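You operate a simulated robot arm through the tools that you are given. There is no shell and no other tool.

Carry out the task below with a simulated robot arm. There is one attempt and no reset: what you move stays moved.

TASK
Clamp the valve with the red lever, work it open and shut, and put it in the green pan.
Fine: turn the lever only while the vice grips, vice open at the end. Set down upright: what you pick out.
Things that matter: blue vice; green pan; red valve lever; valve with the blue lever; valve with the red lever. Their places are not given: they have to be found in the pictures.

Only the result counts: the job must be done as asked and must still hold three seconds after the hand-in. Knocking over, shifting, dropping, spilling or breaking anything else fails it.

THE ROBOT
A 7-joint arm with a two-finger parallel gripper, fixed in place. Base frame: the origin is at the foot of the arm, x ahead of it, y to its left, z up; the work surface is at about z = 0.82. Readings come in m, degrees, newtons and seconds.
Its first joint turns from -149.0 to 149.0 degrees. Payload 3.43 kg.
The TCP is the grasp point between the finger pads, 0.03 m short of the fingertips. In the tool frame z runs along the fingers and y along their closing line. Largest opening 0.094 m; finger width 0.028, thickness 0.01; the body of the gripper, 0.05 by 0.096 m, starts 0.055 m behind the TCP.
Orientation is that of the tool frame in the base frame, as [roll, pitch, yaw] about the fixed x, y, z axes, in that order (R = Rz(yaw) Ry(pitch) Rx(roll)). With the fingers straight down and closing along the base's y, the tool's x points along the base's -x, its y along +y and its z along -z.

THE INTERFACE
- The arm moves only by the tool drive_tool. Its arguments are lists of equal length, an entry for each row: "hand": the finger opening in m, from 0 to 0.094; "xyz": the shift along the base's x, y, z in m, a list of three; "dr": the turn, a rotation vector about the base's x, y, z in degrees, a list of three. In form: {"hand": [hand, ...], "xyz": [[tx, ty, tz], ...], "dr": [[ax, ay, az], ...]}. A call has 1 to 20 rows; each row is the pose to reach, as a shift and turn from the pose commanded when the call began. A row lasts 0.2 s, in which the tool goes at most 0.05 m and 8.6 degrees; a call with a longer step from one row to the next is refused whole, and so is a gripper value outside its range. A pose out of reach is approached as far as the arm can. The call stops where the force on the tool passes 90 N (or 10 N more than at its start, if that is more) or the arm is blocked; 0.2 s more then pass. The fingers move at their own pace (about 0.045 m/s each) and stop on an object; they squeeze with about 40 N. The grip force told is the motor's: it shows also when the fingers shut on nothing. Time passes only in rows, and 0.2 s behind the last, so rows that repeat a pose let the fingers close. It gives the time, the measured TCP pose, the force on the tool (base axes), the opening and the grip force at its end, in the units of the frame above (readings bear some noise), with the torque about the TCP (base axes, N m) and any sound that the robot's microphone picked up, and new pictures: "views" is both (left out), scene, wrist or none.
- Cameras (640 x 400 px; columns grow to the right, rows downward): "scene" is fixed at [0.3992, 0.5, 1.4254]; the picture's right is [1.00, -0.07, 0.00], its down [-0.06, -0.87, -0.49] and it looks along [0.03, 0.49, -0.87] (base axes); focal length 316 px, centre (320, 200). "wrist" rides on the gripper at [0.076, 0.014, -0.102] in the tool frame; the picture's right is [-0.18, 0.98, 0.00], its down [-0.75, -0.14, -0.64] and it looks along [-0.63, -0.12, 0.77] (tool axes); focal length 243 px, centre (320, 200).
- locate(camera, pixels): for up to 12 pixels [column, row] of the newest picture of that camera ("zoom" is the newest enlarged one), the place [x, y, z] in the base frame of the surface seen there, good to about 0.002 m. It takes no simulated time.
- enlarge(camera, box): a new picture of the part [left, top, right, bottom] of that camera's present view, enlarged. It takes no simulated time.
- hand_in(): hands the job in; it is judged then, once.

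Open the gripper and draw the arm clear of the work before you hand the job in, unless the task says otherwise.

The tools are called after "Request:" as a command line: name --argument value ..., lists and objects as JSON in quotes. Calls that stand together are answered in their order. drive_tool: Moves the arm, as the interface text tells. Its arguments: {"type":"object","properties":{"hand":{"type":"array","items":{"type":"number"}},"xyz":{"type":"array","items":{"type":"array","items":{"type":"number"}}},"dr":{"type":"array","items":{"type":"array","items":{"type":"number"}}},"views":{"type":"string","enum":["both","scene","wrist","none"]}},"required":["hand","xyz","dr"]} The other tools are called the same way: locate (camera, pixels) gives the place of the surface under pixels of a picture; enlarge (camera, box) takes an enlarged picture of a part of a camera's view; hand_in () hands the job in.

At the start:

```text
clock: 0.0
tool_pos: [0.2617, 0.7358, 1.1237]
ee_rot: [180.0, 0.0, -180.0]
force: [0.2, -0.8, -0.2]
wrist_torque: [-0.02, 0.01, -0.01]
width: 0.0943
grip_force: 0.0
```

scene: 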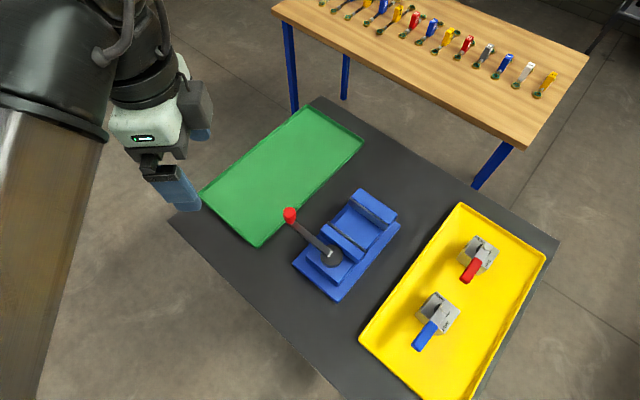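
wrist: 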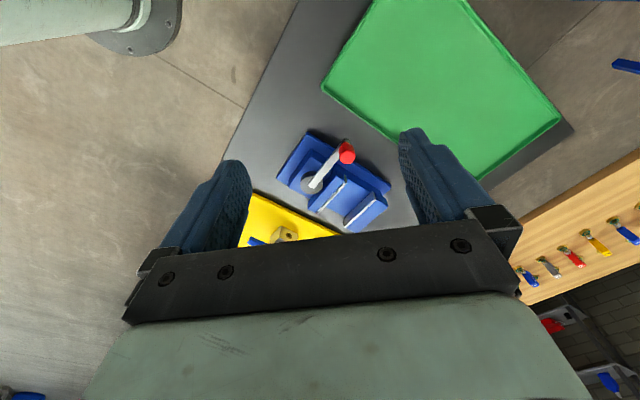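

The scene shows the green pan near (285,175), blue vice near (350,245) with a red-knobbed handle at (290,215), red-lever valve at (478,258), blue-lever valve at (435,320). I enlarge these parts to see the details.

Request:
enlarge --camera "scene" --box '[400, 210, 560, 370]'

Request:
enlarge --camera "scene" --box '[270, 175, 420, 310]'

Request:
locate --camera "scene" --pixels '[[290, 215], [331, 256], [350, 235], [378, 207], [345, 245], [320, 280], [478, 245], [470, 270], [440, 310], [425, 335], [285, 175], [450, 230]]'

```text
2.50 times, centred on (480, 290) of scene
```

zoom: 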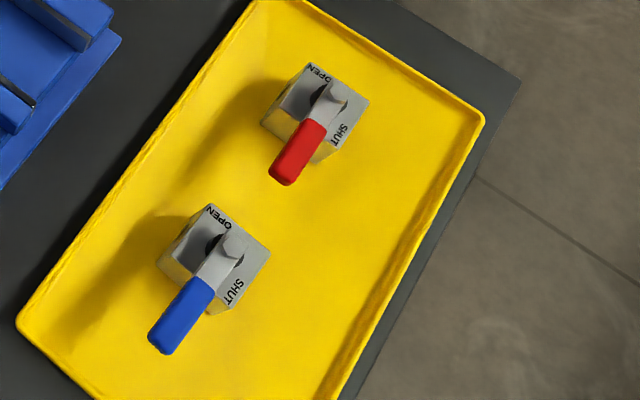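

```text
2.96 times, centred on (345, 242) of scene
```

zoom: 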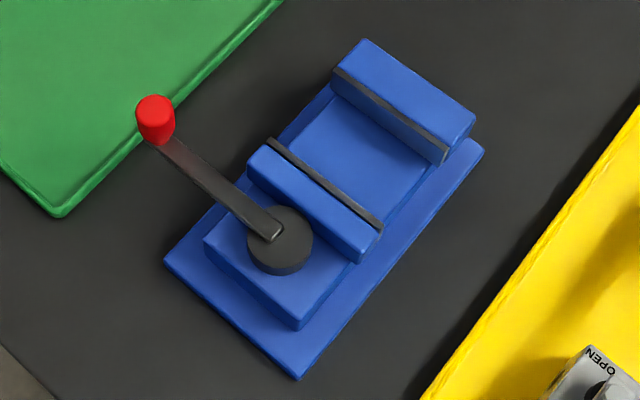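

```text
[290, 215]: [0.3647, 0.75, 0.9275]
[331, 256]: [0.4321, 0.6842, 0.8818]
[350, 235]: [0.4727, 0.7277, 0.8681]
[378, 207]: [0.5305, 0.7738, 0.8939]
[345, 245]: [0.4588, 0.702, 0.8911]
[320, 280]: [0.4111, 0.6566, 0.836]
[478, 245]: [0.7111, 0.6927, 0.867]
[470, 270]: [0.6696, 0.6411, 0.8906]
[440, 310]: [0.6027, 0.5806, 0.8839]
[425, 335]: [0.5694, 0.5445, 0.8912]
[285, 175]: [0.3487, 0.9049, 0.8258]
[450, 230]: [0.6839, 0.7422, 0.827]
```

The valve levers and plates need closer looks. I zoom closely on the red valve to read its marks and geometry.

Request:
enlarge --camera "scene" --box '[450, 225, 510, 290]'

```text
6.15 times, centred on (480, 258) of scene
```

zoom: 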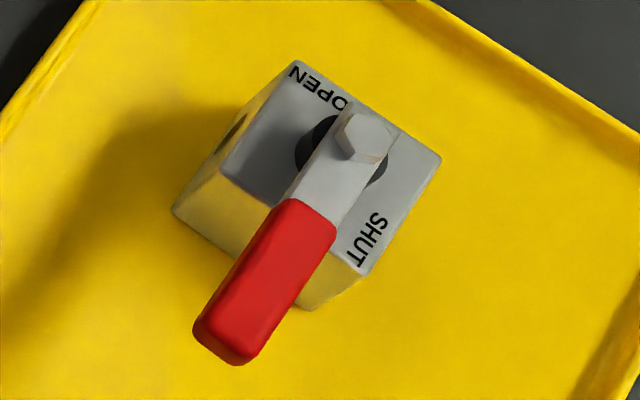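

Request:
locate --camera "zoom" --pixels '[[297, 66], [438, 158], [362, 270], [225, 172], [175, 210], [300, 305], [365, 130], [365, 165], [310, 180], [305, 210], [225, 345], [240, 130]]'

```text
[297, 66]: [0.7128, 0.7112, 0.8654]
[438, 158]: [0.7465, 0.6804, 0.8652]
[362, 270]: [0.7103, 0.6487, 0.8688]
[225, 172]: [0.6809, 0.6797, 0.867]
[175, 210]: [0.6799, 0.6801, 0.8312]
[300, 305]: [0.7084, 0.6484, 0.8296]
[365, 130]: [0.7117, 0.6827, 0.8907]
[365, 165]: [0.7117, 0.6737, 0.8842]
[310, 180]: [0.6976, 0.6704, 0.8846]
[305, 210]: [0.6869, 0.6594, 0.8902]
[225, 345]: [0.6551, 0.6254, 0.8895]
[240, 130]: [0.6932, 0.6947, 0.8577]
```

The red valve body is about 0.046 m square, centred near (0.713,0.680), lever pointing at 225° (SHUT), the port on its (-x,+y) face. Now I measure the vice by a tight zoom.

Request:
enlarge --camera "scene" --box '[280, 180, 410, 305]'

```text
3.20 times, centred on (345, 242) of scene
```

zoom: 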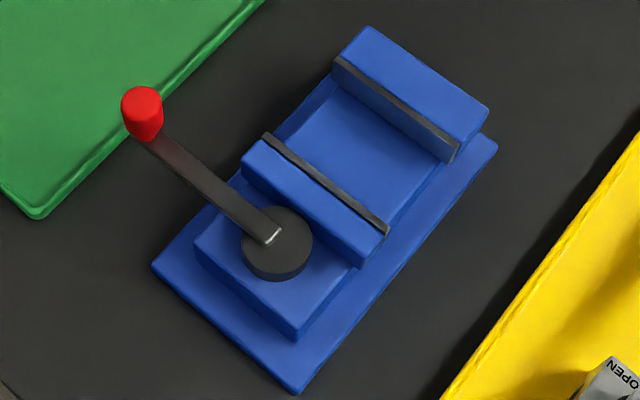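

Request:
locate --camera "zoom" --pixels '[[268, 136], [386, 230], [336, 62], [454, 156], [366, 30], [488, 106], [380, 140], [330, 120], [275, 235], [190, 190], [141, 95], [143, 130]]'

Request:
locate --camera "zoom" --pixels '[[155, 265], [294, 388], [495, 145], [200, 245], [298, 335], [250, 150], [360, 250], [300, 120], [420, 180], [360, 190], [280, 265], [250, 180]]'

```text
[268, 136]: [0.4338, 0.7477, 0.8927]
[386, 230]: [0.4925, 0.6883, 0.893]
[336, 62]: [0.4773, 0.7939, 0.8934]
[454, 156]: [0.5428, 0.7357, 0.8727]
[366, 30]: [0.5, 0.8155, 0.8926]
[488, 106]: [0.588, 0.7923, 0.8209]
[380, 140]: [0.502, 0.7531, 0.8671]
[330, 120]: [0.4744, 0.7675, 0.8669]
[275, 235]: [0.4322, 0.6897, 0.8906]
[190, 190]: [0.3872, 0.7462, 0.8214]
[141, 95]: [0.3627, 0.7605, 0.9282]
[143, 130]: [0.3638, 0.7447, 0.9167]
```

```text
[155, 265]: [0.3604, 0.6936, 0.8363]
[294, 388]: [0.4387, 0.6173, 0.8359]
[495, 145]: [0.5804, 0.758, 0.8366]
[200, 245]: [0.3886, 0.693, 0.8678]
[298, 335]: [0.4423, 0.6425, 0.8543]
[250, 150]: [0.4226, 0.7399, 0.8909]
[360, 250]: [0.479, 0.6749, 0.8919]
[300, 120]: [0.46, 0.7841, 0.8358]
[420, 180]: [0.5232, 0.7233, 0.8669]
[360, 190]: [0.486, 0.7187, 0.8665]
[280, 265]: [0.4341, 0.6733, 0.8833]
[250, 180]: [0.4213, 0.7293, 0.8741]
```

The vice axis runs at 45° with jaws open about 0.06 m (gap centre ≈ (0.486,0.741), bed z≈0.867), and its handle points at 135° from the pivot (0.432,0.685). I move to a hover over the red valve with the fingers turned 45° so that they close along the valve's port faces.

Request:
drive_tool --hand '[0.094, 0.094, 0.094, 0.094, 0.094, 0.094, 0.094, 0.094, 0.094, 0.094, 0.094, 0.094, 0.094, 0.094, 0.094, 0.094]' --xyz '[[0.028, -0.003, 0], [0.056, -0.007, 0], [0.084, -0.01, 0], [0.112, -0.014, 0], [0.14, -0.017, 0], [0.168, -0.02, -0.01], [0.196, -0.024, -0.02], [0.224, -0.027, -0.03], [0.252, -0.031, -0.04], [0.28, -0.035, -0.05], [0.308, -0.038, -0.06], [0.336, -0.042, -0.07], [0.364, -0.045, -0.08], [0.39, -0.048, -0.09], [0.41, -0.051, -0.1], [0.43, -0.055, -0.11]]' --dr '[[0, 0, 3], [0, 0, 6], [0, 0, 9], [0, 0, 12], [0, 0, 15], [0, 0, 18], [0, 0, 21], [0, 0, 24], [0, 0, 27], [0, 0, 30], [0, 0, 33], [0, 0, 36], [0, 0, 39], [0, 0, 42], [0, 0, 45], [0, 0, 45]]'

```text
clock: 3.4
tool_pos: [0.6913, 0.6811, 1.0145]
ee_rot: [-179.9, 0.0, -135.0]
force: [0.2, -0.8, -0.8]
wrist_torque: [0.03, -0.04, 0.03]
width: 0.0942
grip_force: 0.1
```

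scene: 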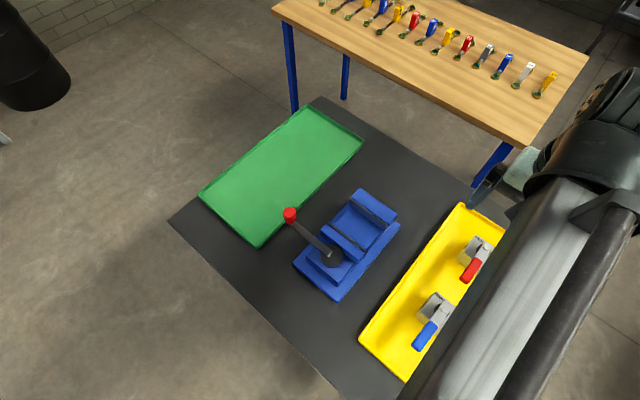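
wrist: 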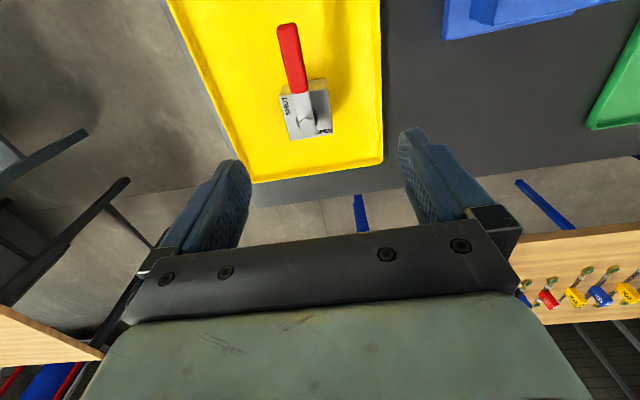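

The wrist view shows the valve at (305,110) with the lever pointing up (inward). I enlarge and locate its corners from here.

Request:
enlarge --camera "wrist" --box '[260, 10, 360, 150]'

Request:
locate --camera "wrist" --pixels '[[281, 93], [327, 80], [332, 131], [290, 139], [306, 122], [297, 92], [292, 60], [287, 28], [345, 150], [306, 80]]'

```text
2.86 times, centred on (310, 80) of wrist
```

zoom: 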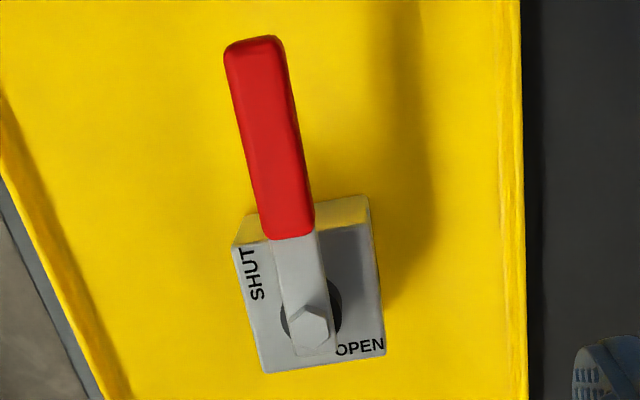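

```text
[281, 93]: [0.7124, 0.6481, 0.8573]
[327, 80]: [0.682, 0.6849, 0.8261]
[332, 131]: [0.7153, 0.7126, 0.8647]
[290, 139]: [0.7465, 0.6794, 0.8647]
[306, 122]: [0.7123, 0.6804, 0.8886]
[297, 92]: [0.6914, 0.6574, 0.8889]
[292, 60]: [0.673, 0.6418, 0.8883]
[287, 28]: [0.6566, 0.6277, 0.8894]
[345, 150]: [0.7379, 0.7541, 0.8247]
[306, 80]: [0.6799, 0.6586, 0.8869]
```

The valve centre is at (0.713,0.680) and the body top at z≈0.866, with edges near 44–45°. I line up above it and descend partway, straddling the lever, to check the reach.

Request:
drive_tool --hand '[0.094, 0.094, 0.094, 0.094, 0.094, 0.094]' --xyz '[[0.011, 0, -0.01], [0.0215, -0.001, -0.02], [0.0215, -0.001, -0.04], [0.0215, -0.001, -0.06], [0.0215, -0.001, -0.07], [0.0215, -0.001, -0.07]]' --dr '[[0, 0, -0.5], [0, 0, -0.7], [0, 0, -0.7], [0, 0, -0.7], [0, 0, -0.7], [0, 0, -0.7]]'

```text
clock: 4.8
tool_pos: [0.7123, 0.6814, 0.9425]
ee_rot: [-180.0, 0.1, -135.6]
force: [0.0, -0.1, -0.1]
wrist_torque: [-0.02, 0.01, -0.01]
width: 0.0941
grip_force: 0.1
```

scene: 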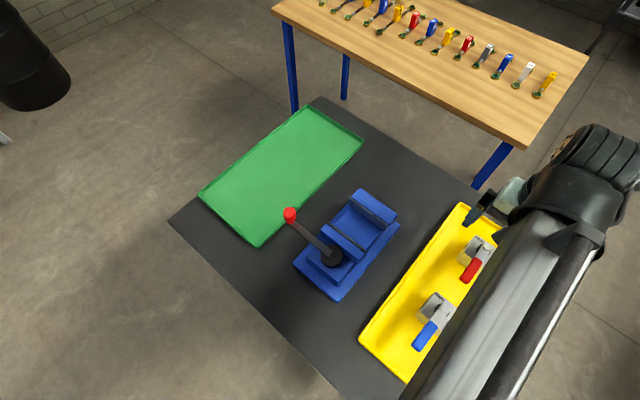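
wrist: 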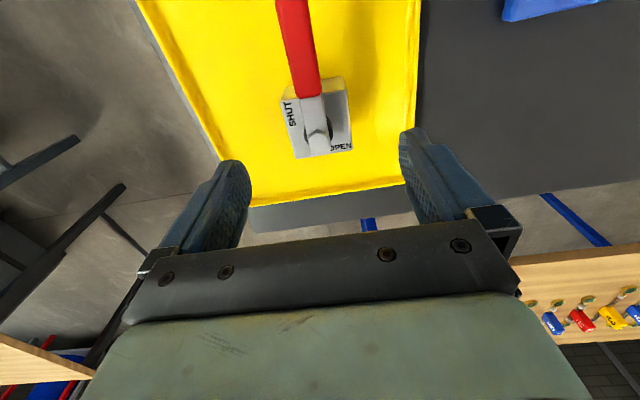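

The reach is fine at (0.712,0.681,0.943) and the fingers straddle the valve in v. I descend the rest to TCP z≈0.863 with the hand open.

Request:
drive_tool --hand '[0.094, 0.094, 0.094, 0.094, 0.094, 0.094, 0.094]' --xyz '[[0, 0, -0.015], [0, 0, -0.03], [0, 0, -0.045], [0, 0, -0.058], [0, 0, -0.07], [0, 0, -0.08], [0, 0, -0.08]]' --dr '[[0, 0, 0], [0, 0, 0], [0, 0, 0], [0, 0, 0], [0, 0, 0], [0, 0, 0], [0, 0, 0]]'

```text
clock: 6.4
tool_pos: [0.7121, 0.6822, 0.8652]
ee_rot: [-179.9, -0.1, -135.7]
force: [1.3, 0.3, 0.0]
wrist_torque: [-0.03, -0.04, 0.01]
width: 0.0937
grip_force: 0.1
```

scene: 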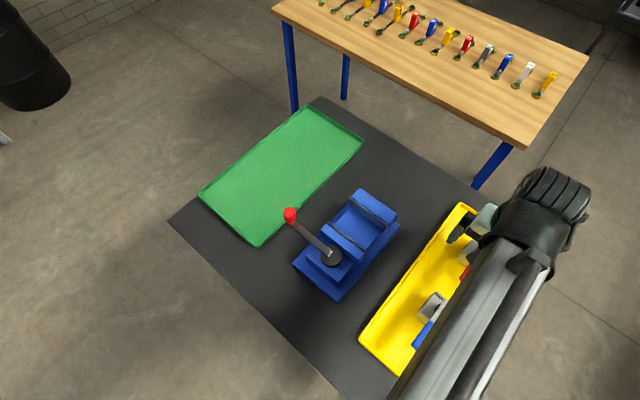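
wrist: 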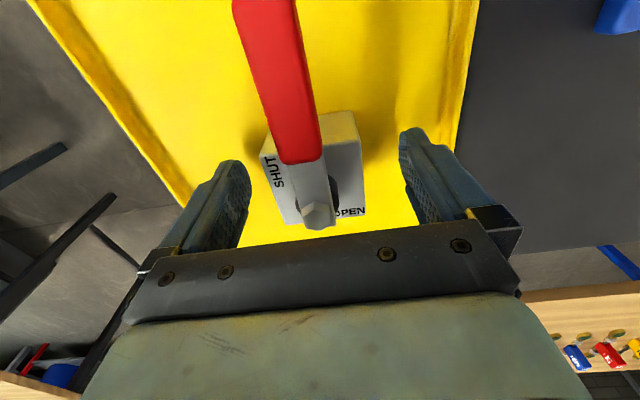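

The fingers stand on both sides of the body (edges 262–365 px, fingers at about 240 and 410). I close on it.

Request:
drive_tool --hand '[0.06, 0.04, 0.03, 0.03, 0.03, 0.03, 0.03]' --xyz '[[0, 0, 0], [0, 0, 0], [0, 0, 0], [0, 0, 0], [0, 0, 0], [0, 0, 0], [0, 0, 0]]' --dr '[[0, 0, 0], [0, 0, 0], [0, 0, 0], [0, 0, 0], [0, 0, 0], [0, 0, 0], [0, 0, 0]]'

```text
clock: 8.0
tool_pos: [0.7119, 0.6814, 0.8649]
ee_rot: [-180.0, -0.1, -135.6]
force: [0.5, -1.2, 0.9]
wrist_torque: [-0.03, -0.1, 0.01]
width: 0.0543
grip_force: 40.3
```

scene: 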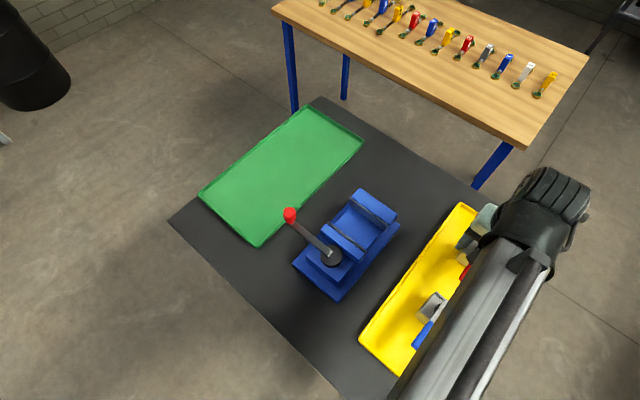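
wrist: 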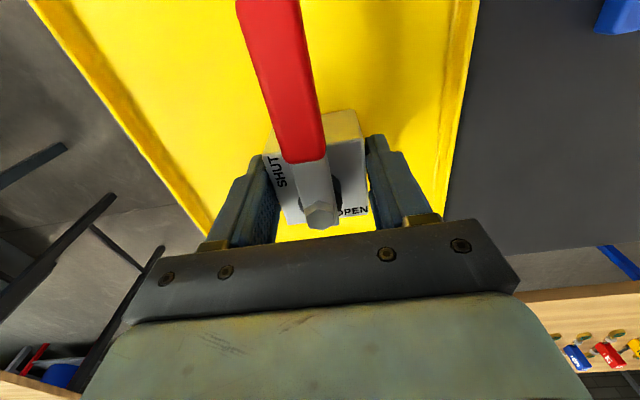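

The grip holds at 0.054 m (over the port collars) with 40 N. I lift straight up and look.

Request:
drive_tool --hand '[0.03, 0.03, 0.03, 0.03, 0.03, 0.03, 0.03, 0.03]' --xyz '[[0, 0, 0.01], [0, 0, 0.025], [0, 0, 0.045], [0, 0, 0.065], [0, 0, 0.085], [0, 0, 0.11], [0, 0, 0.13], [0, 0, 0.13]]' --dr '[[0, 0, 0], [0, 0, 0], [0, 0, 0], [0, 0, 0], [0, 0, 0], [0, 0, 0], [0, 0, 0], [0, 0, 0]]'

```text
clock: 9.8
tool_pos: [0.7131, 0.6806, 0.9944]
ee_rot: [-180.0, -0.1, -135.7]
force: [-0.3, -1.4, -4.2]
wrist_torque: [0.0, 0.02, 0.01]
width: 0.0544
grip_force: 39.9
```

scene: 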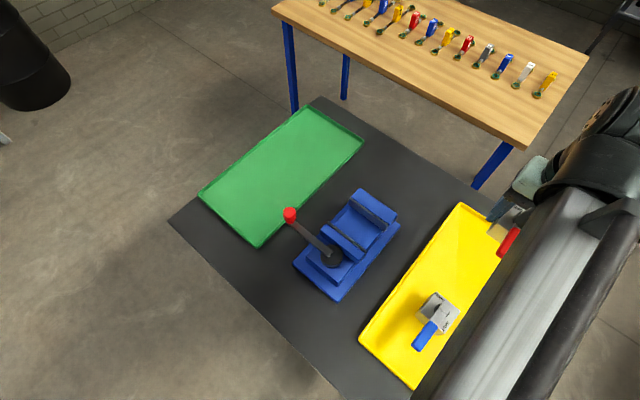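
wrist: 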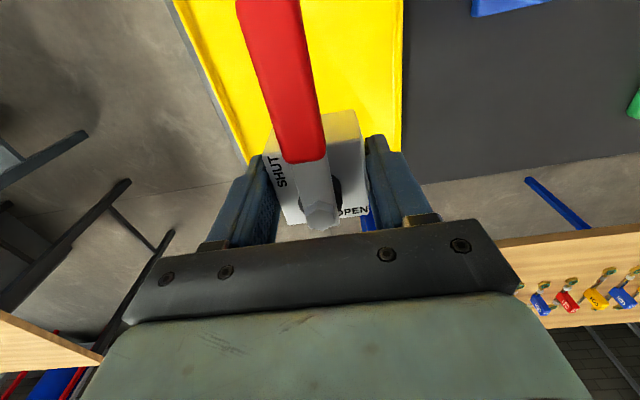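

The valve is held upright and level. I locate its points relative to the TCP for the placing offsets.

Request:
locate --camera "wrist" --pixels '[[320, 215], [288, 221], [367, 216], [264, 152], [358, 140], [356, 113], [238, 5], [296, 3], [280, 215], [372, 213]]'

Request:
enlarge --camera "wrist" --box '[240, 90, 400, 240]'

```text
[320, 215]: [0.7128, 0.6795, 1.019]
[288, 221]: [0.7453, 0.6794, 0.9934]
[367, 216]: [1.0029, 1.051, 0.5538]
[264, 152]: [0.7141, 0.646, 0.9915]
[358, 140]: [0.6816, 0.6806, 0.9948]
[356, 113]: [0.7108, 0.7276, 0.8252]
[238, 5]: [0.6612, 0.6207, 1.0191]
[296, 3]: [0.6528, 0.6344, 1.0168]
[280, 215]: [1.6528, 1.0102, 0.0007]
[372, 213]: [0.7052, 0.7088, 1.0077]
```

```text
2.67 times, centred on (320, 165) of wrist
```

zoom: 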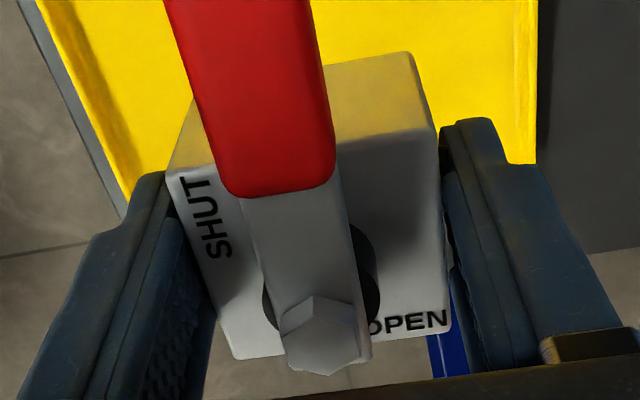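

Valve centre coincides with the TCP in plan and its bottom is about 0.039 m under the TCP. I refine the jaw faces with a tighter zoom.

Request:
enlarge --camera "scene" --box '[315, 180, 405, 265]'

```text
4.71 times, centred on (360, 222) of scene
```

zoom: 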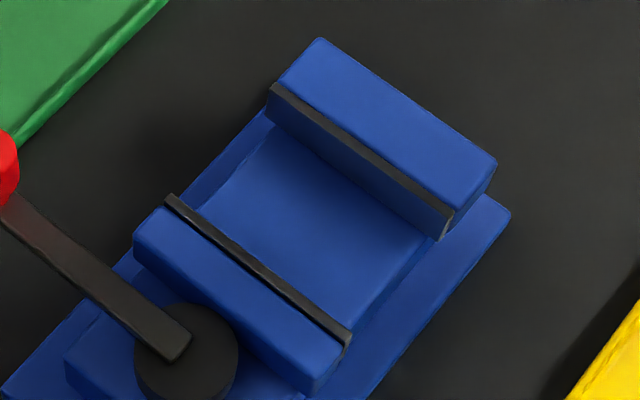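

Request:
locate --camera "zoom" --pixels '[[262, 261], [258, 264], [253, 262], [362, 152], [360, 158], [358, 164], [350, 175], [330, 170], [300, 240], [432, 240], [215, 190], [345, 340]]'

Request:
locate --camera "zoom" --pixels '[[185, 350], [100, 270], [20, 210], [140, 240], [330, 380], [187, 310], [235, 360], [175, 200], [345, 330], [275, 90], [445, 215], [450, 225]]'

```text
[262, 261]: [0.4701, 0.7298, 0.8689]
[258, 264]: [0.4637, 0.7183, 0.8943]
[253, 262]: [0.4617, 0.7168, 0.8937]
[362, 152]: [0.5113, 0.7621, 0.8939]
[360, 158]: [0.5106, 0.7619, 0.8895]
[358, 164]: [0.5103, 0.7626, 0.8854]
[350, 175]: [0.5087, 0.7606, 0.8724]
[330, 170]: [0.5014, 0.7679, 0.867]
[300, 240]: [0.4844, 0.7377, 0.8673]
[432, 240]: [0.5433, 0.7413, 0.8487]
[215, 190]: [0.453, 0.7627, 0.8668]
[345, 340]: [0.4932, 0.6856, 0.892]
```

```text
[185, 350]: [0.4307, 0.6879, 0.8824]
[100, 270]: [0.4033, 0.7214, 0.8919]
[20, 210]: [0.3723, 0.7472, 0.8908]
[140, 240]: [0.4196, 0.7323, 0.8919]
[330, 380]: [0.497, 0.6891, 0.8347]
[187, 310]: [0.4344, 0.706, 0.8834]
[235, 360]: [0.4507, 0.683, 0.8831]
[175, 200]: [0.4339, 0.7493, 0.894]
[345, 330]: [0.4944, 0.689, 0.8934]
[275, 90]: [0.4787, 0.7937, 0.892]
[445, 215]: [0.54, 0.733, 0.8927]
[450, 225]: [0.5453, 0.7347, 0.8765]
```

The jaw faces are at u≈0.837 and 0.8995 along the 45° axis and the bed at z≈0.867; the vice handle lies flat at z≈0.892. I carry the valve above the gap, nearer the fixed jaw.

Request:
drive_tool --hand '[0.03, 0.03, 0.03, 0.03, 0.03, 0.03, 0.03, 0.03, 0.03, 0.03, 0.03, 0.03]' --xyz '[[-0.01, 0.003, 0.005], [-0.03, 0.009, 0.01], [-0.055, 0.016, 0.01], [-0.08, 0.023, 0.01], [-0.105, 0.03, 0.01], [-0.13, 0.0375, 0.01], [-0.155, 0.045, 0.01], [-0.18, 0.052, 0.005], [-0.2, 0.058, 0], [-0.215, 0.062, 0], [-0.2229, 0.0646, 0], [-0.2229, 0.0646, 0]]' --dr '[[0, 0, 0], [0, 0, 0], [0, 0, 0.2], [0, 0, 0.4], [0, 0, 0.6], [0, 0, 0.7], [0, 0, 0.7], [0, 0, 0.7], [0, 0, 0.7], [0, 0, 0.7], [0, 0, 0.7], [0, 0, 0.7]]'

```text
clock: 12.4
tool_pos: [0.4901, 0.7455, 0.9942]
ee_rot: [-179.9, 0.0, -135.0]
force: [-1.3, -0.8, -4.7]
wrist_torque: [0.02, -0.05, 0.0]
width: 0.0544
grip_force: 40.0
```

scene: 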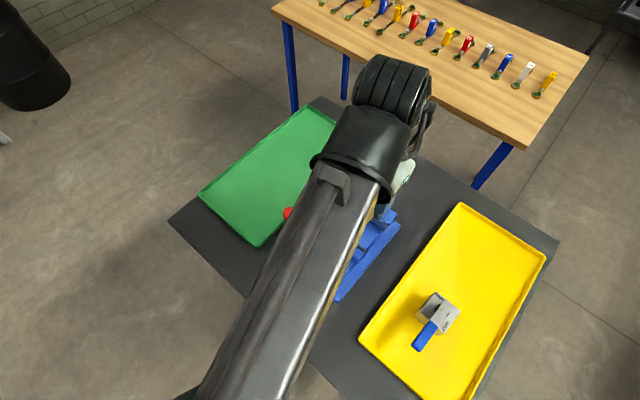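
wrist: 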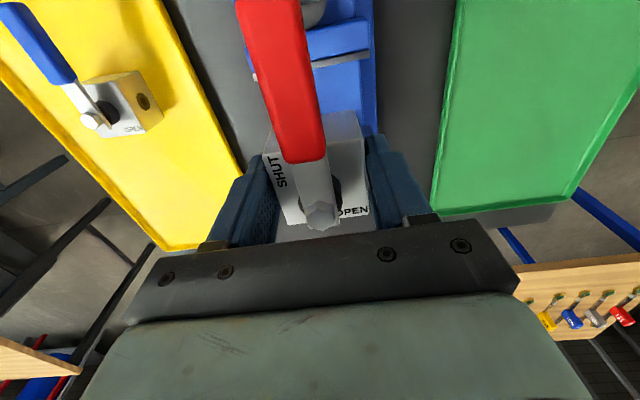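

The valve hangs over the vice at (0.490,0.7455,0.994), aligned to 45°. I lower it toward the bed, stopping just above.

Request:
drive_tool --hand '[0.03, 0.03, 0.03, 0.03, 0.03, 0.03, 0.03]' --xyz '[[0, 0, -0.015], [0, 0, -0.03], [0, 0, -0.045], [0, 0, -0.06], [0, 0, -0.07], [0, 0, -0.078], [0, 0, -0.08]]' --dr '[[0, 0, 0], [0, 0, 0], [0, 0, 0], [0, 0, 0], [0, 0, 0], [0, 0, 0], [0, 0, 0]]'

```text
clock: 14.0
tool_pos: [0.4891, 0.7447, 0.9128]
ee_rot: [-180.0, 0.0, -134.9]
force: [1.1, 0.0, -4.6]
wrist_torque: [0.03, -0.04, 0.01]
width: 0.0543
grip_force: 40.1
```

scene: 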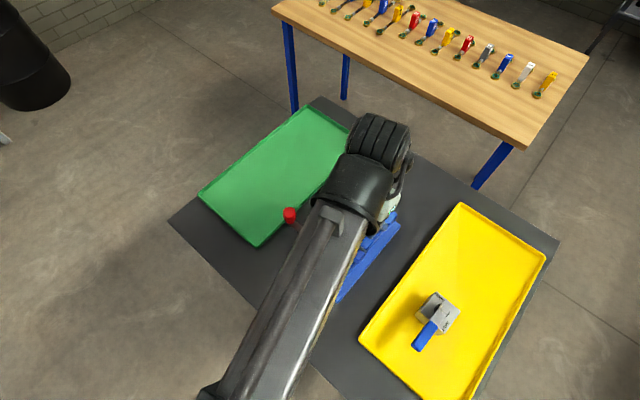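
wrist: 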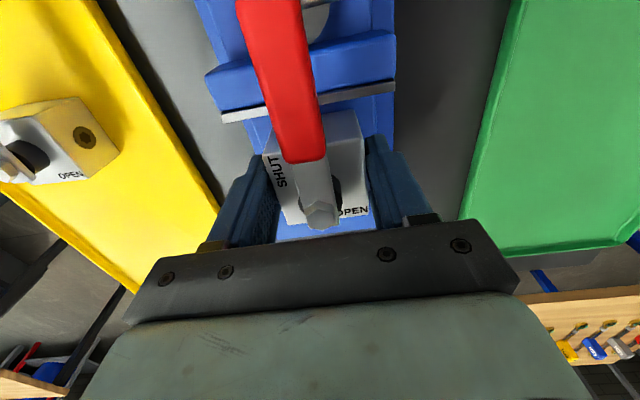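

No contact yet (force -4.6 N is the valve's weight). I lower in small steps to find the bed.

Request:
drive_tool --hand '[0.03, 0.03, 0.03, 0.03]' --xyz '[[0, 0, -0.002], [0, 0, -0.004], [0, 0, -0.0055], [0, 0, -0.0055]]' --dr '[[0, 0, 0], [0, 0, 0], [0, 0, 0], [0, 0, 0]]' --views "wrist"

```text
clock: 15.0
tool_pos: [0.4905, 0.7446, 0.9079]
ee_rot: [-180.0, 0.0, -134.9]
force: [-0.4, -0.4, -4.5]
wrist_torque: [-0.01, -0.04, 0.0]
width: 0.0544
grip_force: 40.4
```

wrist: 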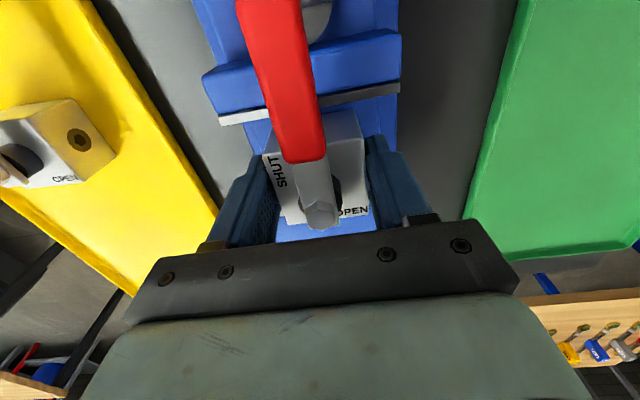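

The weight is still fully on the hand at z=0.908. I lower a few more millimetres.

Request:
drive_tool --hand '[0.03, 0.03, 0.03, 0.03]' --xyz '[[0, 0, -0.001], [0, 0, -0.002], [0, 0, -0.003], [0, 0, -0.003]]' --dr '[[0, 0, 0], [0, 0, 0], [0, 0, 0], [0, 0, 0]]' --views "none"

```text
clock: 16.0
tool_pos: [0.49, 0.7452, 0.906]
ee_rot: [179.9, 0.0, -135.1]
force: [-1.2, -0.7, 1.1]
wrist_torque: [-0.11, 0.02, -0.05]
width: 0.054
grip_force: 39.8
```

The force changed from -4.6 to +1.1 N, so the valve stands on the bed. I open the fingers in place.

Request:
drive_tool --hand '[0.06, 0.07, 0.08, 0.094, 0.094, 0.094]' --xyz '[[0, 0, 0], [0, 0, 0], [0, 0, 0], [0, 0, 0], [0, 0, 0], [0, 0, 0]]' --dr '[[0, 0, 0], [0, 0, 0], [0, 0, 0], [0, 0, 0], [0, 0, 0], [0, 0, 0]]' --views "wrist"

```text
clock: 17.4
tool_pos: [0.4897, 0.7444, 0.9054]
ee_rot: [180.0, -0.1, -135.0]
force: [0.3, -0.3, -0.2]
wrist_torque: [-0.03, -0.02, 0.03]
width: 0.0941
grip_force: 0.1
```

wrist: 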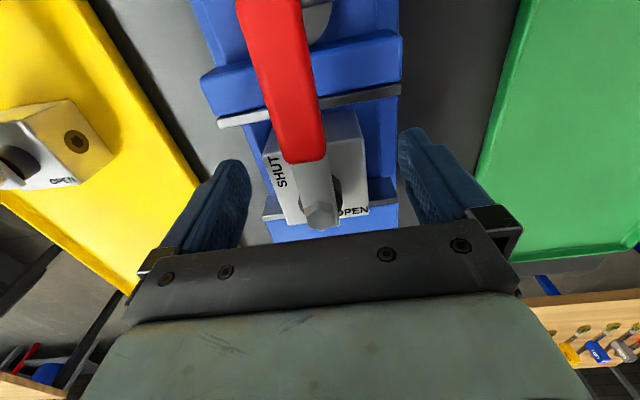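

The valve stands free in the vice. I raise the hand to clear it and look at the scene.

Request:
drive_tool --hand '[0.094, 0.094, 0.094, 0.094, 0.094, 0.094, 0.094, 0.094, 0.094, 0.094]' --xyz '[[0, 0, 0.02], [0, 0, 0.04], [0, 0, 0.06], [0, 0, 0.09], [0, 0, 0.12], [-0.03, 0.01, 0.13], [-0.06, 0.03, 0.13], [-0.09, 0.05, 0.13], [-0.12, 0.06, 0.13], [-0.12, 0.06, 0.13]]' --dr '[[0, 0, 0], [0, 0, 0], [0, 0, 0], [0, 0, 0], [0, 0, 0], [0, 0, -8], [0, 0, -16], [0, 0, -24], [0, 0, -32], [0, 0, -40]]'

```text
clock: 19.6
tool_pos: [0.3703, 0.8046, 1.0351]
ee_rot: [180.0, 0.1, -175.2]
force: [0.1, -0.4, 0.2]
wrist_torque: [0.0, -0.01, 0.03]
width: 0.0942
grip_force: 0.1
```

scene: 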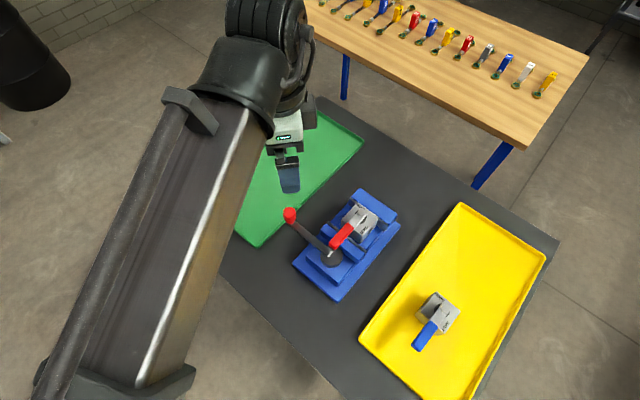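
wrist: 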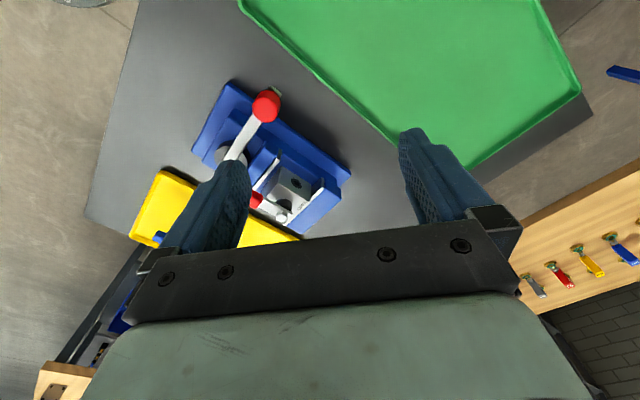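

The valve stands in the vice at (358,222) of the scene; the handle and knob (290,215) are visible. I zoom in to measure the knob and check the valve's seat.

Request:
enlarge --camera "scene" --box '[275, 180, 405, 305]'

```text
3.20 times, centred on (340, 242) of scene
```

zoom: 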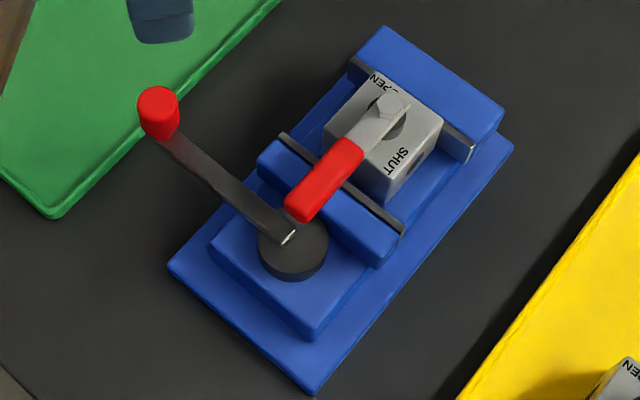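

Request:
locate --camera "zoom" --pixels '[[158, 95], [140, 100], [178, 98], [158, 88], [160, 120], [145, 125], [172, 130], [300, 215], [360, 145], [389, 105], [400, 160], [345, 100]]'

Request:
locate --camera "zoom" --pixels '[[384, 75], [441, 120], [388, 197], [325, 130], [390, 180], [292, 238], [230, 195], [293, 250], [420, 155], [365, 85], [290, 200], [310, 140]]'

```text
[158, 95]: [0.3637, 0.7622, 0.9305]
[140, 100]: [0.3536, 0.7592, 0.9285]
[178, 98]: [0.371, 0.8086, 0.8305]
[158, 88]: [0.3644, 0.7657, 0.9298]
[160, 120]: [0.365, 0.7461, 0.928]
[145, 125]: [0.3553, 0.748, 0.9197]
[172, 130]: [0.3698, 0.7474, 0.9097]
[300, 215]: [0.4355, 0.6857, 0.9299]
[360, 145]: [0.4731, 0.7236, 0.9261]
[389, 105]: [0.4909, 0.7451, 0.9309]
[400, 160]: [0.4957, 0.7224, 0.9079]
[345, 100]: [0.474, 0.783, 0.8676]
```

```text
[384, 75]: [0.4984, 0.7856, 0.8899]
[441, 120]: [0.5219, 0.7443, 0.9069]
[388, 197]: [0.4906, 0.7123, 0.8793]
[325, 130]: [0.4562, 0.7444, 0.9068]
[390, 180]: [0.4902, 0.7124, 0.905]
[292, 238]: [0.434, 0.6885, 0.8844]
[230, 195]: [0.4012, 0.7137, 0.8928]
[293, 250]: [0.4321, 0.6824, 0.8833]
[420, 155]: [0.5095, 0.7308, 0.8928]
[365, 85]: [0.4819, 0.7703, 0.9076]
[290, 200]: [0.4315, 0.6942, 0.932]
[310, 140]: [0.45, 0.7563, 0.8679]
```

The knob centre is ≈ (0.364,0.756), top z≈0.930, radius 0.01, at 0.097 m from the pivot (0.432,0.687). I turn the tool so the fingers close tangentially (along 45°) and come over the knob.

Request:
drive_tool --hand '[0.09, 0.085, 0.08, 0.075, 0.07, 0.065, 0.06, 0.06, 0.06]' --xyz '[[-0.001, -0.008, 0], [-0.002, -0.016, 0], [-0.003, -0.024, 0], [-0.004, -0.032, 0], [-0.005, -0.04, -0.01], [-0.006, -0.0486, -0.02], [-0.006, -0.0486, -0.03], [-0.006, -0.0486, -0.04], [-0.006, -0.0486, -0.04]]' --dr '[[0, 0, -8], [0, 0, -16], [0, 0, -24], [0, 0, -32], [0, 0, -40], [0, 0, -48], [0, 0, -50], [0, 0, -50], [0, 0, -50]]'

```text
clock: 21.6
tool_pos: [0.3633, 0.756, 0.994]
ee_rot: [180.0, 0.0, 134.9]
force: [-0.6, 0.9, -0.5]
wrist_torque: [-0.01, 0.0, 0.01]
width: 0.06
grip_force: 0.0
```

scene: 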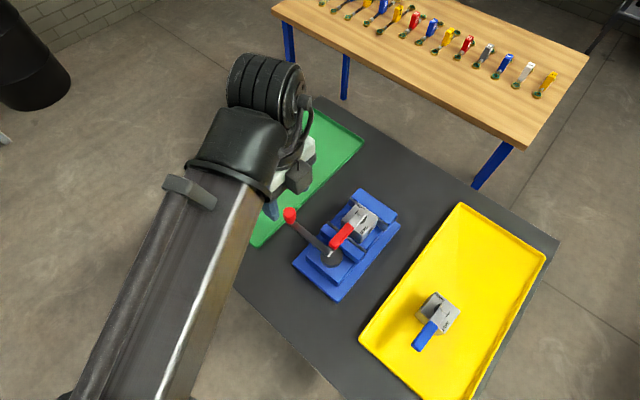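
wrist: 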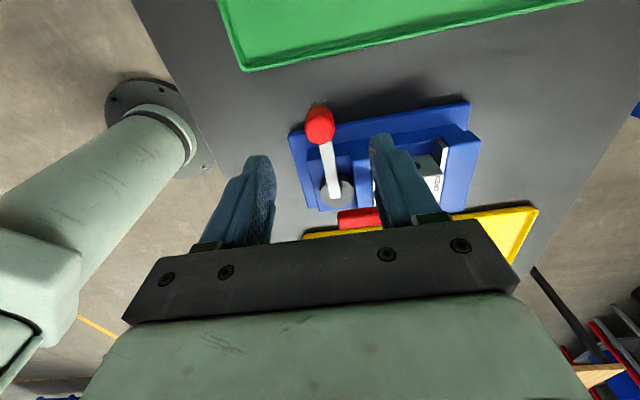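

Hand is over the knob at (0.363,0.756). I descend to TCP z≈0.930 and close on the knob.

Request:
drive_tool --hand '[0.06, 0.06, 0.06, 0.06, 0.06, 0.04, 0.02, 0.01, 0.01, 0.01, 0.01]' --xyz '[[0, 0, -0.015], [0, 0, -0.03], [0, 0, -0.045], [0, 0, -0.058], [0, 0, -0.064], [0, 0, -0.064], [0, 0, -0.064], [0, 0, -0.064], [0, 0, -0.064], [0, 0, -0.064], [0, 0, -0.064]]' --dr '[[0, 0, 0], [0, 0, 0], [0, 0, 0], [0, 0, 0], [0, 0, 0], [0, 0, 0], [0, 0, 0], [0, 0, 0], [0, 0, 0], [0, 0, 0], [0, 0, 0]]'

```text
clock: 24.0
tool_pos: [0.3641, 0.7567, 0.9306]
ee_rot: [-180.0, -0.1, 135.0]
force: [-4.2, -6.0, -3.4]
wrist_torque: [0.51, -0.32, 0.01]
width: 0.0226
grip_force: 44.8
```

scene: 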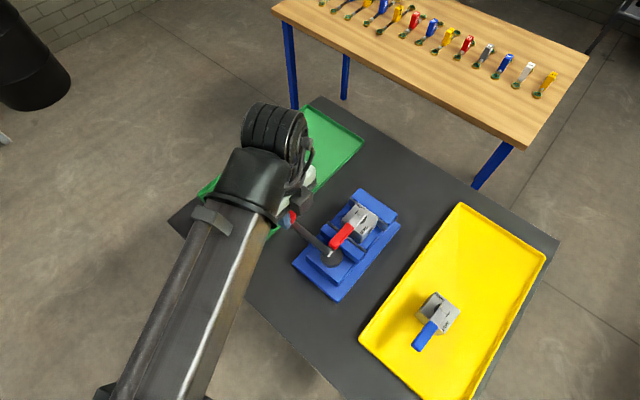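
wrist: 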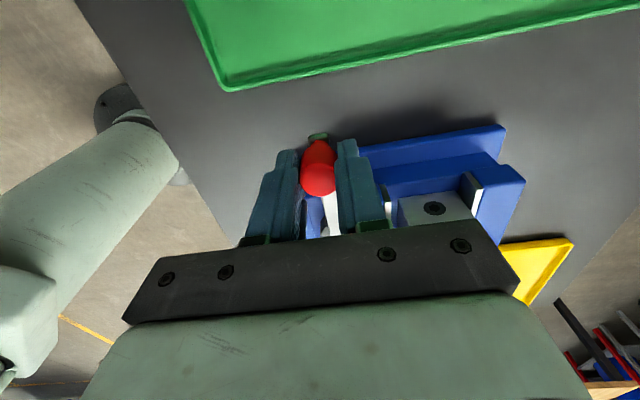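

The knob is gripped (width 0.0226). I try turning the handle 10° counter-clockwise about the pivot, away from the jaws, watching the force and the jaw.

Request:
drive_tool --hand '[0.01, 0.01, 0.01, 0.01, 0.01]' --xyz '[[-0.003, -0.003, 0], [-0.0058, -0.0062, 0], [-0.0085, -0.0095, 0], [-0.011, -0.0129, 0], [-0.011, -0.0129, 0]]' --dr '[[0, 0, 2.5], [0, 0, 5], [0, 0, 7.5], [0, 0, 10], [0, 0, 10]]'

```text
clock: 25.2
tool_pos: [0.3524, 0.7433, 0.9312]
ee_rot: [180.0, 0.1, 145.0]
force: [9.0, 0.8, -12.0]
wrist_torque: [0.53, -0.09, 0.38]
width: 0.0227
grip_force: 45.0
```

scene: 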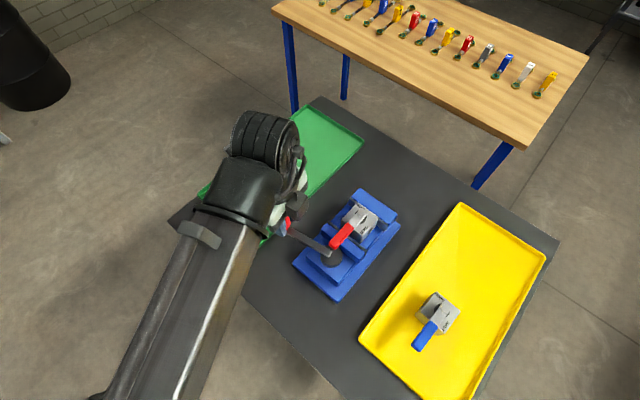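
wrist: 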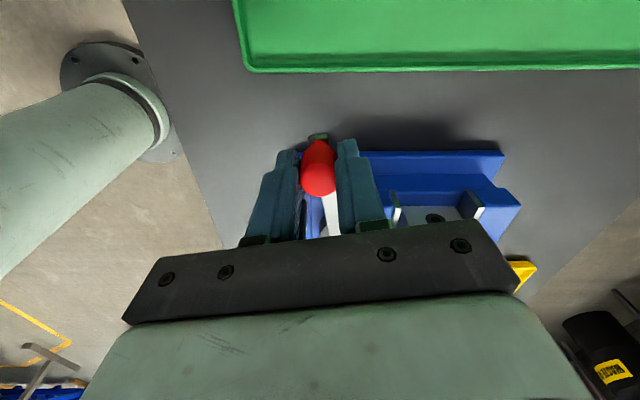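

The handle turned with small force. I zoom to see whether the moving jaw advanced.

Request:
enlarge --camera "scene" --box '[275, 180, 405, 305]'

```text
3.20 times, centred on (340, 242) of scene
```

zoom: 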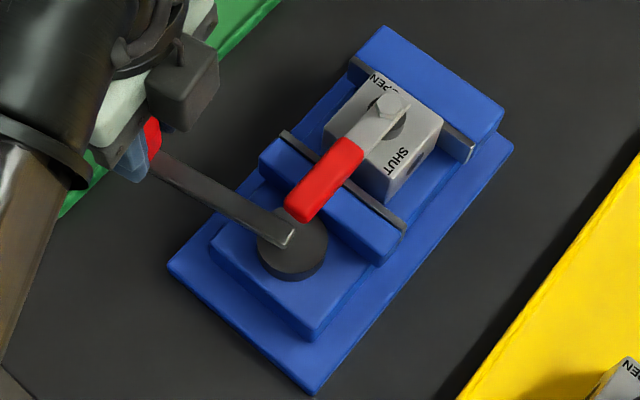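

The handle is at about 145° and the jaw has advanced slightly toward the valve, so counter-clockwise closes. I continue turning to about 50° of travel.

Request:
drive_tool --hand '[0.01, 0.01, 0.01, 0.01, 0.01, 0.01, 0.01, 0.01, 0.01, 0.01, 0.01]' --xyz '[[-0.0038, -0.0057, 0], [-0.0071, -0.0116, 0], [-0.0101, -0.0177, 0], [-0.0126, -0.024, 0], [-0.0146, -0.0305, 0], [-0.0162, -0.0371, 0], [-0.0173, -0.0437, 0], [-0.018, -0.0505, 0], [-0.0182, -0.0573, 0], [-0.0179, -0.0641, 0], [-0.0179, -0.0641, 0]]' --dr '[[0, 0, 4], [0, 0, 8], [0, 0, 12], [0, 0, 16], [0, 0, 20], [0, 0, 24], [0, 0, 28], [0, 0, 32], [0, 0, 36], [0, 0, 40], [0, 0, 40]]'

Request:
enlarge --camera "scene" --box '[275, 180, 405, 305]'

```text
clock: 27.6
tool_pos: [0.3357, 0.68, 0.9301]
ee_rot: [179.9, 0.0, -174.9]
force: [13.5, 7.7, 10.4]
wrist_torque: [-0.41, 0.51, 0.26]
width: 0.0227
grip_force: 44.7
```

scene: 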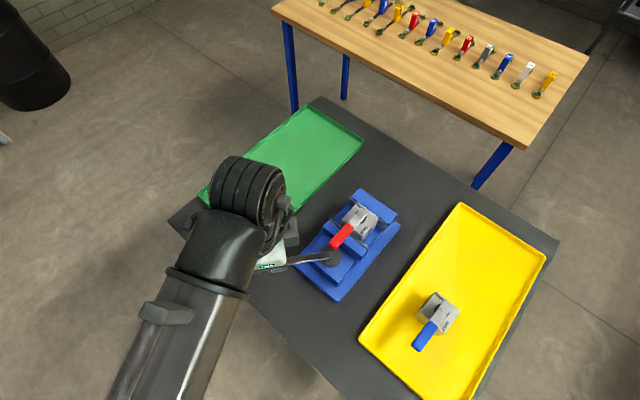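
wrist: 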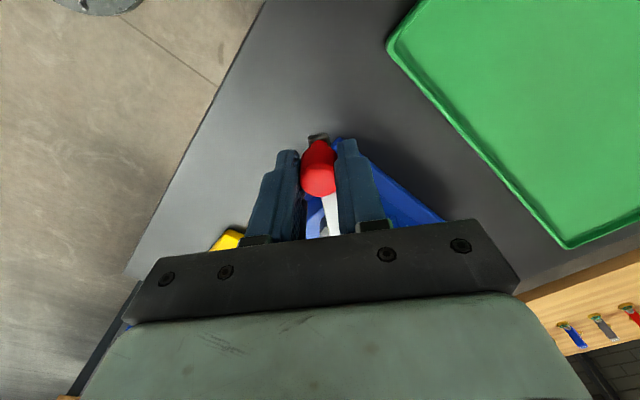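

```text
3.20 times, centred on (340, 242) of scene
```

zoom: 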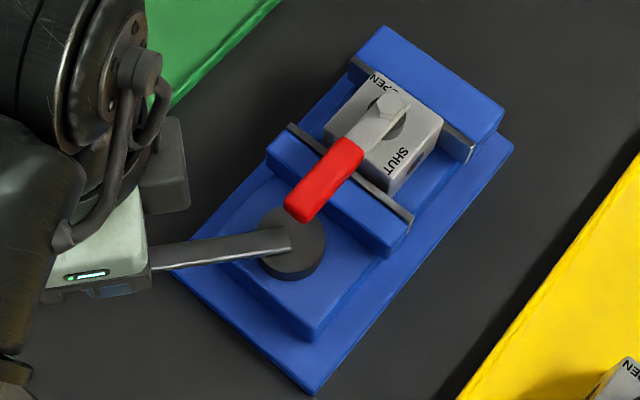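

The jaw has advanced (corner from (404,222) to (412,215) in the zoom). I measure it to know the travel per degree.

Request:
locate --camera "zoom" --pixels '[[411, 214], [290, 126], [372, 185], [368, 188], [440, 122], [390, 183], [300, 215]]'

```text
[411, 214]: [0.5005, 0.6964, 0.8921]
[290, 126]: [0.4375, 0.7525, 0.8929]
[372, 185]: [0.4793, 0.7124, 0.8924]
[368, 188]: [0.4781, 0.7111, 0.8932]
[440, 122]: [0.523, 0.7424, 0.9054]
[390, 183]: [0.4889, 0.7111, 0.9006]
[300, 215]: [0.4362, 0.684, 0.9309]
```

Jaw face is now at u≈0.843 (0.006 m in 50°), so about 137° in total is needed. I continue the arc to 90°.

Request:
drive_tool --hand '[0.01, 0.01, 0.01, 0.01, 0.01, 0.01, 0.01, 0.01, 0.01, 0.01, 0.01]' --xyz '[[0.0013, -0.0067, 0], [0.0028, -0.0134, 0], [0.0045, -0.02, 0], [0.0066, -0.0264, 0], [0.0092, -0.0327, 0], [0.0122, -0.0386, 0], [0.0156, -0.0444, 0], [0.0194, -0.05, 0], [0.0236, -0.0553, 0], [0.0281, -0.0603, 0], [0.0281, -0.0603, 0]]' --dr '[[0, 0, 4], [0, 0, 8], [0, 0, 12], [0, 0, 16], [0, 0, 20], [0, 0, 24], [0, 0, 28], [0, 0, 32], [0, 0, 36], [0, 0, 40], [0, 0, 40]]'

Request:
enlarge --camera "scene" --box '[275, 180, 405, 305]'

```text
clock: 30.0
tool_pos: [0.3581, 0.6283, 0.9311]
ee_rot: [178.5, 0.3, -134.5]
force: [-44.7, 77.1, -3.4]
wrist_torque: [-0.5, 0.89, -0.31]
width: 0.0231
grip_force: 44.5
```

scene: 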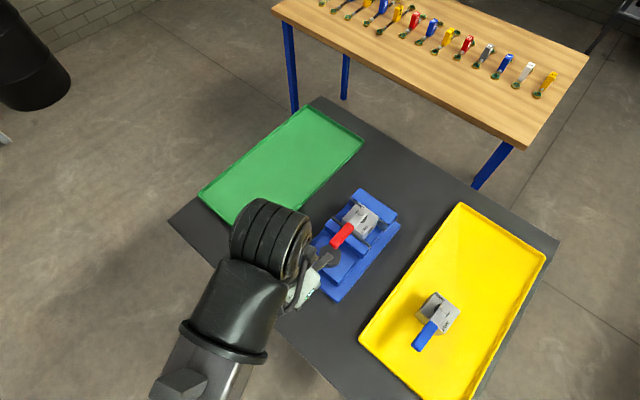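
wrist: 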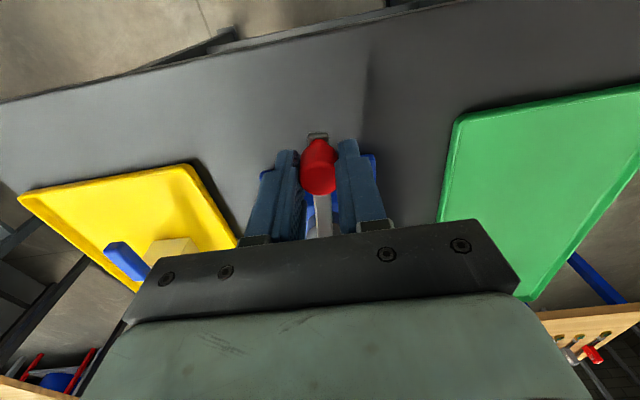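

```text
3.20 times, centred on (340, 242) of scene
```

zoom: 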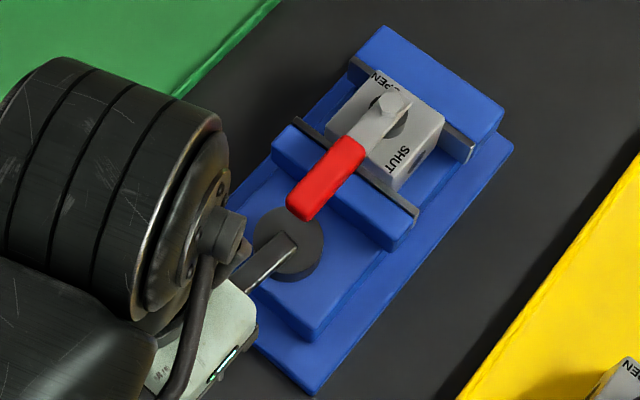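

Resistance reached about 89 N tangentially at handle ≈218°, so the jaw seems to have met the valve. I measure the jaw and valve faces.

Request:
locate --camera "zoom" --pixels '[[416, 211], [298, 120], [380, 181], [320, 135], [443, 123], [391, 187], [373, 72], [300, 215], [404, 182], [389, 190], [389, 185], [385, 183]]'

Request:
enlarge --camera "scene" --box '[325, 190, 395, 255]'

```text
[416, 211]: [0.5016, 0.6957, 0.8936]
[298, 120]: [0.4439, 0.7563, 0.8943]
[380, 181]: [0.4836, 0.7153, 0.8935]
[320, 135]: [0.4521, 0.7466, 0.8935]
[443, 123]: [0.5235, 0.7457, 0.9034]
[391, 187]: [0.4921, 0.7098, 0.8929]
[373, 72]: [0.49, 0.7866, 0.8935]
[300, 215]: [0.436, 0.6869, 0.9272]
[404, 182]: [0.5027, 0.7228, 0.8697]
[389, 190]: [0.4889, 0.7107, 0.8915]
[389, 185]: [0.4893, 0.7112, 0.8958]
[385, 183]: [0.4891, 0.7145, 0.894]
```

```text
6.15 times, centred on (360, 222) of scene
```

zoom: 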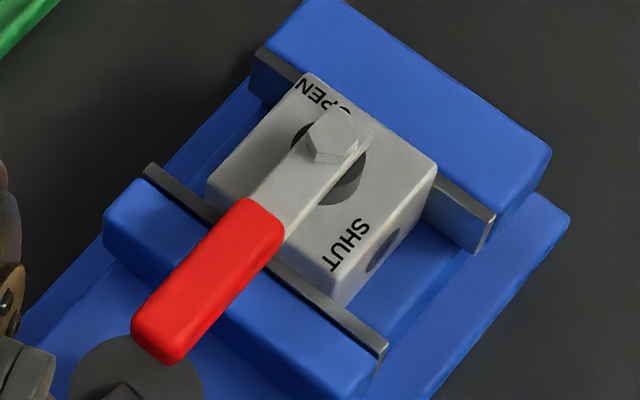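

The visible lower edge of the valve's near face at z≈0.892 sits right at the pad top, so the jaw touches the valve and the handle resists with ~89 N: it grips. I relax the command most of the way back to the measured pose, still closed, to see that the handle holds.

Request:
drive_tool --hand '[0.01, 0.01, 0.01, 0.01]' --xyz '[[-0.002, 0.004, 0], [-0.004, 0.008, 0], [-0.0042, 0.0085, 0], [-0.0042, 0.0085, 0]]' --dr '[[0, 0, -2], [0, 0, -4], [0, 0, -4], [0, 0, -4]]' --views "scene"

```text
clock: 31.0
tool_pos: [0.3563, 0.629, 0.9316]
ee_rot: [179.7, -0.2, -138.9]
force: [-28.2, 25.1, -3.2]
wrist_torque: [0.4, -0.29, 0.06]
width: 0.031
grip_force: 18.5
```

scene: 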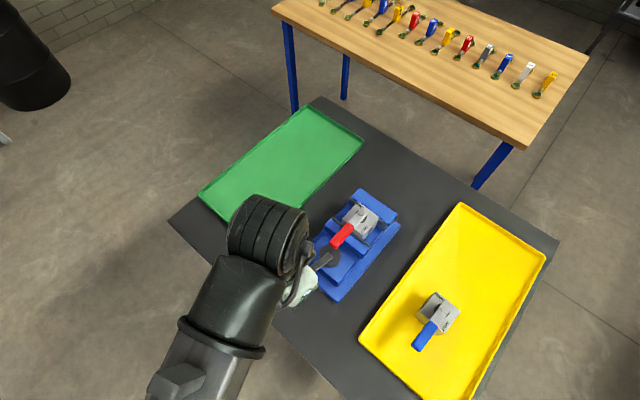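

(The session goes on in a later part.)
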